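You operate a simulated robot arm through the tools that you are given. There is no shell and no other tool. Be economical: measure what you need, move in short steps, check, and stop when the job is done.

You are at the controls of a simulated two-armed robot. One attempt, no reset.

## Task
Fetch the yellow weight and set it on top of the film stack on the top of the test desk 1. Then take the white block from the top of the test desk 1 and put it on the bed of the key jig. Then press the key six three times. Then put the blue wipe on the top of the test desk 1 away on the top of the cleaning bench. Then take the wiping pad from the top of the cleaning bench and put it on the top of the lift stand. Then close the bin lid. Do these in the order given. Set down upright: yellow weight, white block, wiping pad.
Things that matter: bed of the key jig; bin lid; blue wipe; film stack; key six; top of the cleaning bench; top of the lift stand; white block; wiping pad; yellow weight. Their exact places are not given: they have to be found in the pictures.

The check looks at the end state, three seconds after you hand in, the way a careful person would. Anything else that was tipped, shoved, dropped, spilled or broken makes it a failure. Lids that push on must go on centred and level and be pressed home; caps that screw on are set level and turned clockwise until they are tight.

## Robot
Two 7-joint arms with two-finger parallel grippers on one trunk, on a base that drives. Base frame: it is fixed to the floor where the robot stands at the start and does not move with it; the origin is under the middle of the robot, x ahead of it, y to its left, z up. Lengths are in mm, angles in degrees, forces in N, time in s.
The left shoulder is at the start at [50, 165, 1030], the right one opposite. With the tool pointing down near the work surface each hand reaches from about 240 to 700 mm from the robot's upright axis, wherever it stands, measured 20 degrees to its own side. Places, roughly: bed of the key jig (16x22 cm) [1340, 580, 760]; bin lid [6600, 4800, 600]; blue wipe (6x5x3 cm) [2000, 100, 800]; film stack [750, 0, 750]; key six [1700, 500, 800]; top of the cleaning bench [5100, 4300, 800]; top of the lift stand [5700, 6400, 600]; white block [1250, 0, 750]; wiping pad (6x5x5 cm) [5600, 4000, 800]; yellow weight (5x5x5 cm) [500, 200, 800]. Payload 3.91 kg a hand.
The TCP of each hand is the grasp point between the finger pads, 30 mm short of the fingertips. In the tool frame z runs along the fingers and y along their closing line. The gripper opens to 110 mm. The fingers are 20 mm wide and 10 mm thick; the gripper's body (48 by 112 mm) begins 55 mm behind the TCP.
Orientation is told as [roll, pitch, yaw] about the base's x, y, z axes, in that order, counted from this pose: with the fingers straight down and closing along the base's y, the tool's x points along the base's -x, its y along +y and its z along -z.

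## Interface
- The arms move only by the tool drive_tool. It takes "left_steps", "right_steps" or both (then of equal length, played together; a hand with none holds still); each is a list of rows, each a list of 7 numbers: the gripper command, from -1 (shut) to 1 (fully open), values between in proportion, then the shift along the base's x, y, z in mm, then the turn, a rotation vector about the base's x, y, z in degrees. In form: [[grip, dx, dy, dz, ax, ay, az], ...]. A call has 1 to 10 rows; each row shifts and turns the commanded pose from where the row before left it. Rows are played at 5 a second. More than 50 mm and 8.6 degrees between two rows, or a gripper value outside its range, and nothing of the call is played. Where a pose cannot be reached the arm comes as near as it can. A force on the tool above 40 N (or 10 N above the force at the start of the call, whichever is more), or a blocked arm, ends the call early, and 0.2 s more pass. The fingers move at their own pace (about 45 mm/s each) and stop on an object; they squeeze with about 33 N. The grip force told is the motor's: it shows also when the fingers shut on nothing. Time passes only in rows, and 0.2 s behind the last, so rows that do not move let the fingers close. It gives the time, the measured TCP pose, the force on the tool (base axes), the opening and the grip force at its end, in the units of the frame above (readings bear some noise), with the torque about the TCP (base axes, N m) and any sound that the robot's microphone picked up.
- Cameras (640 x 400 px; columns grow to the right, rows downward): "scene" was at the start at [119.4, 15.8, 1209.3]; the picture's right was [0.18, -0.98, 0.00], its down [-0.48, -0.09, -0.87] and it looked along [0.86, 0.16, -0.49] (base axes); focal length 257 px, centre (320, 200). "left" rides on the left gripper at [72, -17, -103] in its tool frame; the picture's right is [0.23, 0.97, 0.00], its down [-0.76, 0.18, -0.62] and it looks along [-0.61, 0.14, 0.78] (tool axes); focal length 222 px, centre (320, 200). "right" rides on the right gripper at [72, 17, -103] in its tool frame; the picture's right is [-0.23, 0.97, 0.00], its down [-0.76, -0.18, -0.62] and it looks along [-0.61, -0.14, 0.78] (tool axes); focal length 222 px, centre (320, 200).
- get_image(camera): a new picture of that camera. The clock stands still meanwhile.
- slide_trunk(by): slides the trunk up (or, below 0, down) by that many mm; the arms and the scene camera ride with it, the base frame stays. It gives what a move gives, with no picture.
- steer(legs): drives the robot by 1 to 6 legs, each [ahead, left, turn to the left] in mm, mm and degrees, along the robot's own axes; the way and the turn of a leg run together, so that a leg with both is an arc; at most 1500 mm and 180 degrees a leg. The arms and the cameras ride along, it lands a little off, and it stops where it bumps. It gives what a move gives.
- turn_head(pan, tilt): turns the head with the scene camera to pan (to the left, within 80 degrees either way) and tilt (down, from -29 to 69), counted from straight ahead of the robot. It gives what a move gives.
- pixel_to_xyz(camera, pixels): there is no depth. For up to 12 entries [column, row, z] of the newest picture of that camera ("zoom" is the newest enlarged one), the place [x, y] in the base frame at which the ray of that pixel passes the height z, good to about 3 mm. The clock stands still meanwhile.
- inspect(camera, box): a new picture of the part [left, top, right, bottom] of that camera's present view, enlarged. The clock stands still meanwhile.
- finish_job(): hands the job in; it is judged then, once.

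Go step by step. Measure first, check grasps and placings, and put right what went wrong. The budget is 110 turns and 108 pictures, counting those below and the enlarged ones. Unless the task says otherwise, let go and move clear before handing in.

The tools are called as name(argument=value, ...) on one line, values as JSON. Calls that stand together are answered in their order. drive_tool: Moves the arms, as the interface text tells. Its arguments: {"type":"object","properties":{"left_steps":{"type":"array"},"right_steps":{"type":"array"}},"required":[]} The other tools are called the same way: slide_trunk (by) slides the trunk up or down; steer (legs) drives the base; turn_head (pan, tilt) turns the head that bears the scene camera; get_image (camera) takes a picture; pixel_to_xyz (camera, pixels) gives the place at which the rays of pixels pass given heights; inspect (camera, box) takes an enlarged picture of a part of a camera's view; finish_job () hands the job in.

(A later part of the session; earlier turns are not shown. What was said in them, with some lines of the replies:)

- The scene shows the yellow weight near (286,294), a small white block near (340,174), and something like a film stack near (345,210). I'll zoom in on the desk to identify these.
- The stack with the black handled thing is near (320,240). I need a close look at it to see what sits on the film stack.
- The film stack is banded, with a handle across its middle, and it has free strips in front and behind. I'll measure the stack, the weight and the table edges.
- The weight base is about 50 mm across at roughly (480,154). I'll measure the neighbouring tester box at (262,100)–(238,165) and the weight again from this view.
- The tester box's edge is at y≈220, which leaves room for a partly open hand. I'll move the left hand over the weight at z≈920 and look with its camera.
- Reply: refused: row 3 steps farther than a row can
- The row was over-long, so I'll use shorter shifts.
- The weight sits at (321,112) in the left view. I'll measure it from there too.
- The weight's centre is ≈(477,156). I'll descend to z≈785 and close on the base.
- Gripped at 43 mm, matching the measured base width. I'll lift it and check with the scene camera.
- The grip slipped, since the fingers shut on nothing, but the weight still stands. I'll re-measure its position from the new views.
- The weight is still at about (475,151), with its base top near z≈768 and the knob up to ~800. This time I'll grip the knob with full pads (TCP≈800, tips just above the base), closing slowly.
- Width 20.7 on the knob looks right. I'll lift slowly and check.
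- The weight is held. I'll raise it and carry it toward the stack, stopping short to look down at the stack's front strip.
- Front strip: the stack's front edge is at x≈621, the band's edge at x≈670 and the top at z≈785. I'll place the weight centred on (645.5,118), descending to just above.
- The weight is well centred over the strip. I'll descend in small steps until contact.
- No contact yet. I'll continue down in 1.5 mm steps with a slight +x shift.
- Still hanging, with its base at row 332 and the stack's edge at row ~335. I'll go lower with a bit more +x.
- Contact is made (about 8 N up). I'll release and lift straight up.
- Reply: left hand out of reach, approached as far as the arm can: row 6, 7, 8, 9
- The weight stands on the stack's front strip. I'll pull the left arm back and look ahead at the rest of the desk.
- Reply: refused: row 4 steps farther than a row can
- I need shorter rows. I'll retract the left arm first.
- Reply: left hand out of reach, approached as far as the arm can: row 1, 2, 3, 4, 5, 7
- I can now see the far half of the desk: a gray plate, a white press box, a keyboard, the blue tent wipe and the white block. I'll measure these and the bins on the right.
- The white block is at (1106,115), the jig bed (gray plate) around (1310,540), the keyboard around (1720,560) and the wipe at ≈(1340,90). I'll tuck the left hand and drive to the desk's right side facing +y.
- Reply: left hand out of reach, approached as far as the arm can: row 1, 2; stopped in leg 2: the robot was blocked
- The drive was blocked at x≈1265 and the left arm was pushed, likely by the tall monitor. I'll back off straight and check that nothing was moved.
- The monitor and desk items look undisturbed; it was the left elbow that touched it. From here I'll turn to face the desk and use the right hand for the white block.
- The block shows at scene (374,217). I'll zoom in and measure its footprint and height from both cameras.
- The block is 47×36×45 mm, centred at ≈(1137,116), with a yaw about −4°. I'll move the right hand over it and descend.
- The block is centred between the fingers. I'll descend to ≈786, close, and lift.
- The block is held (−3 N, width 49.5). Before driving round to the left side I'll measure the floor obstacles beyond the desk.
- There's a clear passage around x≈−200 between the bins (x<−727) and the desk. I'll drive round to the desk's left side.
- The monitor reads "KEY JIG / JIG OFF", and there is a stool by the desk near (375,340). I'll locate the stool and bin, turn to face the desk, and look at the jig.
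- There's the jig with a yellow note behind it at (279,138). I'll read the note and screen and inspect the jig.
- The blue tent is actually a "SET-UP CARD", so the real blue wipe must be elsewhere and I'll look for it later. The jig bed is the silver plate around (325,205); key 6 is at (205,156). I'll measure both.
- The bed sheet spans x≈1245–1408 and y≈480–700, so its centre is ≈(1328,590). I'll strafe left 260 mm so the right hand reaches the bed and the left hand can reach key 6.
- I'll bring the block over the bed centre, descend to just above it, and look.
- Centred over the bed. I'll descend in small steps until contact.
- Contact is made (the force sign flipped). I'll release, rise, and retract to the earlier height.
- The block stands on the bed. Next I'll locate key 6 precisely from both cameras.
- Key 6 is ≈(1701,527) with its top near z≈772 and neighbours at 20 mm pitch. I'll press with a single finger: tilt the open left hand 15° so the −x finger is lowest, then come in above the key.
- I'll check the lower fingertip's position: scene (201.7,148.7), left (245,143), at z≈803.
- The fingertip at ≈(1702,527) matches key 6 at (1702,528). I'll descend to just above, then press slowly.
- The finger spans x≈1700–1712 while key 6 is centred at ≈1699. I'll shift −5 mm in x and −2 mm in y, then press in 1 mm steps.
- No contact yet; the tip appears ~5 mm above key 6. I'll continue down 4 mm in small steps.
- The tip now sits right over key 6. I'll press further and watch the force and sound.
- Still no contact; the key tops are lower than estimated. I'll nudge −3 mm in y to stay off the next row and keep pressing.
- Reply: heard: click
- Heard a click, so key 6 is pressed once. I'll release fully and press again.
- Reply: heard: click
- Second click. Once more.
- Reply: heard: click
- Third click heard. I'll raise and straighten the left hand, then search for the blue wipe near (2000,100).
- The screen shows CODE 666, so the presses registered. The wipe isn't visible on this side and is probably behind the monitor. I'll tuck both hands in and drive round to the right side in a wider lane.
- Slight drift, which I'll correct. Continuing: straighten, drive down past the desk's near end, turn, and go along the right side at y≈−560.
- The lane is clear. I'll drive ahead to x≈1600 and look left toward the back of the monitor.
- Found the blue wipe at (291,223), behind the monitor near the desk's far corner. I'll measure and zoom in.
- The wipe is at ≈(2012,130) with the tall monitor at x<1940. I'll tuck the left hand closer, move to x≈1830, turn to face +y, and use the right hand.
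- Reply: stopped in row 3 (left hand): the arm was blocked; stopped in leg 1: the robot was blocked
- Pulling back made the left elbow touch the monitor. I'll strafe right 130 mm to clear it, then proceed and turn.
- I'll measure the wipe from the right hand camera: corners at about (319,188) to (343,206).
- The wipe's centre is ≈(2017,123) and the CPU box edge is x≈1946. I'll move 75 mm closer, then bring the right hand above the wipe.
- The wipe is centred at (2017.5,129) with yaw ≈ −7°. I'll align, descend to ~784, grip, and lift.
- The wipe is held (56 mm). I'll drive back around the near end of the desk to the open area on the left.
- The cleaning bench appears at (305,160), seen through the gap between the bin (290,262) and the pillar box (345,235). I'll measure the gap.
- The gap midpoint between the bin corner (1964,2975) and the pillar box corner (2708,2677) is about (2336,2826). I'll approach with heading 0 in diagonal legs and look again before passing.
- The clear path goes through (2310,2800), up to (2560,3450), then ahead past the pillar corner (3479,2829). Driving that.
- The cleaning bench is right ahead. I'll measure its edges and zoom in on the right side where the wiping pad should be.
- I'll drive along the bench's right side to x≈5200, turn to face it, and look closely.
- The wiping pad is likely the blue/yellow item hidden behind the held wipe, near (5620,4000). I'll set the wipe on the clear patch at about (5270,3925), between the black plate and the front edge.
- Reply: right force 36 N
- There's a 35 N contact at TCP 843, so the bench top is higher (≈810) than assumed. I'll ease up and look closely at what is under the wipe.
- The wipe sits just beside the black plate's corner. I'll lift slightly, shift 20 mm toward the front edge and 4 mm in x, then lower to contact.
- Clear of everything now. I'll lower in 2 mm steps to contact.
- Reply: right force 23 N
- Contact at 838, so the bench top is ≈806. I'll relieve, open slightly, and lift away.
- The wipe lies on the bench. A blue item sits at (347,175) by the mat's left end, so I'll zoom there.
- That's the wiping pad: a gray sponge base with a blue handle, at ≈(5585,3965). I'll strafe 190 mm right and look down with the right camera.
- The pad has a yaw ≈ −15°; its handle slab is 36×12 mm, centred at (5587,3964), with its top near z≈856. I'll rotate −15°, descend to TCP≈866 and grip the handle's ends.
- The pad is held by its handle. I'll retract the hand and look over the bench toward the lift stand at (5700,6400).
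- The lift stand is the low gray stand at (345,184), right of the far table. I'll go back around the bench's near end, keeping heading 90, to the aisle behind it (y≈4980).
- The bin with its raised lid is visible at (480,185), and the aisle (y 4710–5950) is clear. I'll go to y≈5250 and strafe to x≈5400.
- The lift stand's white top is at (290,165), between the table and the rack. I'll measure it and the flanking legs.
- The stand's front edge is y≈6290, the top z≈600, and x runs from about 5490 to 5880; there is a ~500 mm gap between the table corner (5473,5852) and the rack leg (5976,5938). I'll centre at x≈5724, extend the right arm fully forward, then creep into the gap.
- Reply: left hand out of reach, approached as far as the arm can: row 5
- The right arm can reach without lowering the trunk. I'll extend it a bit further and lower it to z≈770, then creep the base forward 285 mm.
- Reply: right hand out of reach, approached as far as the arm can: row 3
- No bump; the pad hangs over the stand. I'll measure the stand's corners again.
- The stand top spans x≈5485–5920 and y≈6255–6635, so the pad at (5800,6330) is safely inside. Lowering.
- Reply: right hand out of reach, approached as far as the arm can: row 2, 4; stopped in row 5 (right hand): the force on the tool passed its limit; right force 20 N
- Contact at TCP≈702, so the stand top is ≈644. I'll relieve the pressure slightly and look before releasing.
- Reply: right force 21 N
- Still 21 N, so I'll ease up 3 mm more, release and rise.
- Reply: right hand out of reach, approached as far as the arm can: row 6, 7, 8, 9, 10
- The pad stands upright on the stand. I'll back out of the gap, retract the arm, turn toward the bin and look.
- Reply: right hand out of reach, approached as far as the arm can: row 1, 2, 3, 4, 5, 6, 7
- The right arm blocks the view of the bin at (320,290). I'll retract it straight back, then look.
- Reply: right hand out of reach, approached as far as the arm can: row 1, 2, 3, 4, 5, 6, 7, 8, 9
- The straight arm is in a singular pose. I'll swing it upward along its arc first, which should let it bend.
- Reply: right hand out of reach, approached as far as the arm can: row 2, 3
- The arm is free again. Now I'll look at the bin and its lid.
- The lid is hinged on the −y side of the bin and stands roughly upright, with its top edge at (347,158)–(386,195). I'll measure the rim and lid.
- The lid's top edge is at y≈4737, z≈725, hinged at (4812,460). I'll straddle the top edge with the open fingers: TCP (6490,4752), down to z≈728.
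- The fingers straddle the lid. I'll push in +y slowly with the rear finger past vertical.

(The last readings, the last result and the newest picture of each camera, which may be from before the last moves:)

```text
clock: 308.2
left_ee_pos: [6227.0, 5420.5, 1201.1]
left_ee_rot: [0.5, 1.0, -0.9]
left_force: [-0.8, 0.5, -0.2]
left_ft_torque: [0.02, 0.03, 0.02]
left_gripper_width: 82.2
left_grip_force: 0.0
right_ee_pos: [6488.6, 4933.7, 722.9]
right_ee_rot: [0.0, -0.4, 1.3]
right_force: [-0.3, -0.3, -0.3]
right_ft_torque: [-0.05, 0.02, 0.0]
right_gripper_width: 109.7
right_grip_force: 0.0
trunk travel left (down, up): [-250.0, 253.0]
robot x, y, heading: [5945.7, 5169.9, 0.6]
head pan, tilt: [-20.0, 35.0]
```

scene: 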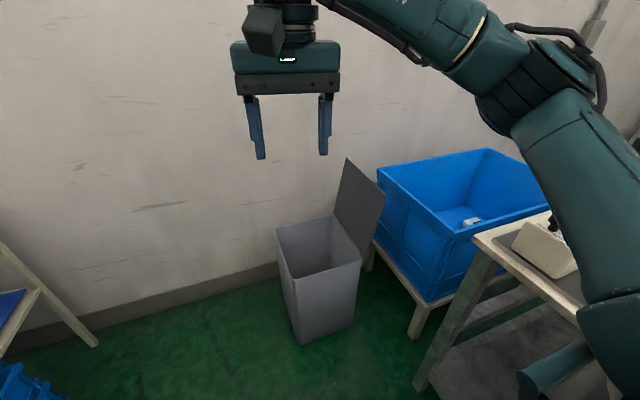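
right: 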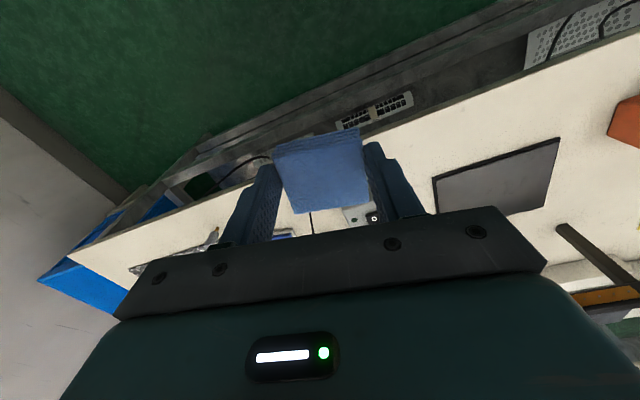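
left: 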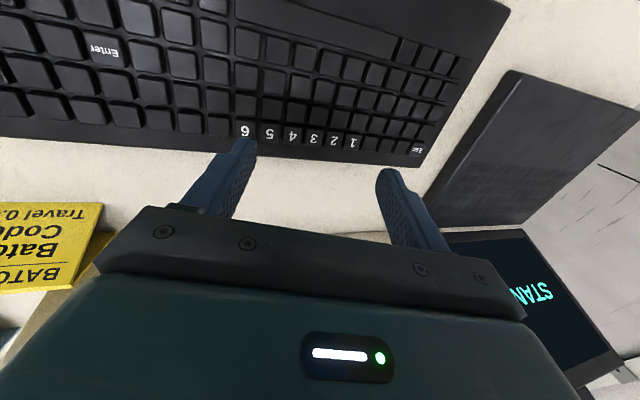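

inspect(camera="scene", box=[220, 110, 460, 290])

```text
2.22 times, centred on (340, 200) of scene
5 turns are left
```

zoom: 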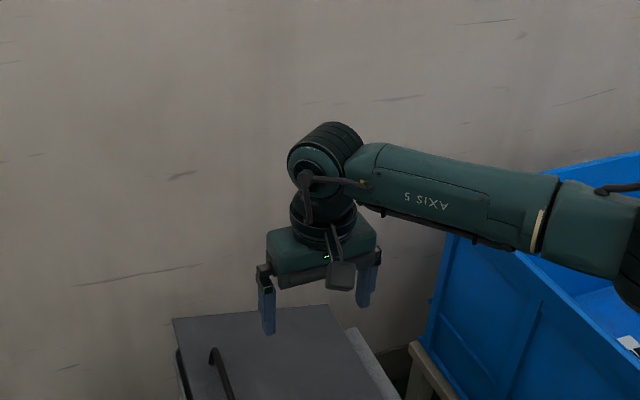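

The lid has fallen over and looks closed. I'll lift the hand clear and take one check view.

drive_tool(right_steps=[[0.5, 0, 20, 45, 0, 0, 0], [0.5, 0, 20, 45, 0, 0, 0], [0.5, -20, 20, 40, 0, 0, 0], [0.5, -40, 20, 20, 0, 0, 0], [0.5, -40, 20, 0, 0, 0, 0], [0.5, -40, 0, 0, 0, 0, 0]])

turn_head(pan=-25, tilt=48)

get_image(camera="scene")

```text
clock: 309.6
left_ee_pos: [6227.0, 5420.4, 1201.1]
left_ee_rot: [0.6, 0.8, -0.9]
left_force: [-0.1, -0.4, 0.4]
left_ft_torque: [-0.01, -0.03, 0.0]
left_gripper_width: 82.5
left_grip_force: 0.1
right_ee_pos: [6345.1, 5038.2, 878.4]
right_ee_rot: [0.0, -0.3, 1.3]
right_force: [-0.4, 0.8, -0.6]
right_ft_torque: [-0.01, -0.01, -0.01]
right_gripper_width: 82.2
right_grip_force: 0.1
trunk travel left (down, up): [-250.0, 253.0]
robot x, y, heading: [5943.6, 5167.9, 0.4]
head pan, tilt: [-20.0, 35.0]
```

```text
clock: 310.4
left_ee_pos: [6228.0, 5421.0, 1200.2]
left_ee_rot: [0.6, 1.0, -0.8]
left_force: [-0.1, -0.2, -0.5]
left_ft_torque: [-0.01, -0.01, -0.02]
left_gripper_width: 82.4
left_grip_force: 0.0
right_ee_pos: [6346.7, 5038.7, 878.2]
right_ee_rot: [0.1, -0.4, 1.3]
right_force: [0.2, -0.6, 0.0]
right_ft_torque: [0.02, 0.03, 0.01]
right_gripper_width: 82.5
right_grip_force: 0.1
trunk travel left (down, up): [-250.0, 253.0]
robot x, y, heading: [5943.2, 5166.9, 0.5]
head pan, tilt: [-25.0, 48.0]
```

```text
2 pictures are left
4 turns are left
```

scene: 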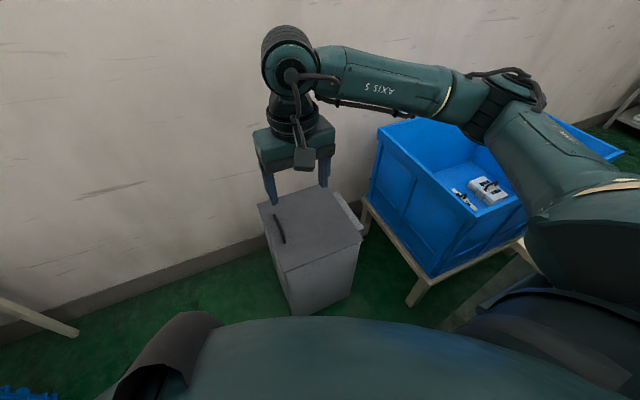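

The view shows the lid lying flat and closed on the bin at (310,225), with both hands clear. Every step is done in order, so I'm handing in.

finish_job()

```text
The job is handed in.
```

I did all six steps in order and handed the job in; I haven't seen the judge's result.

- **Yellow weight:** it stands upright on the front strip of the film stack. My first grip slipped, but the weight stayed standing and the second grip held.
- **White block:** it stands upright near the middle of the key jig's bed.
- **Key six:** I pressed it three times, with a click each time. The screen read CODE 666 afterwards, and still said JIG OFF.
- **Blue wipe:** it lies on a clear patch near the front edge of the cleaning bench. I touched it down once about 20 mm away with 35 N of force, then moved it clear of the black plate.
- **Wiping pad:** it stands upright on the top of the lift stand.
- **Bin lid:** it was pushed past upright, fell shut and looks flat on the bin. I did not press it down.

The left arm touched the tall monitor on test desk 1 twice while I drove past, and pushed against it briefly. It looked undisturbed in the pictures afterwards.
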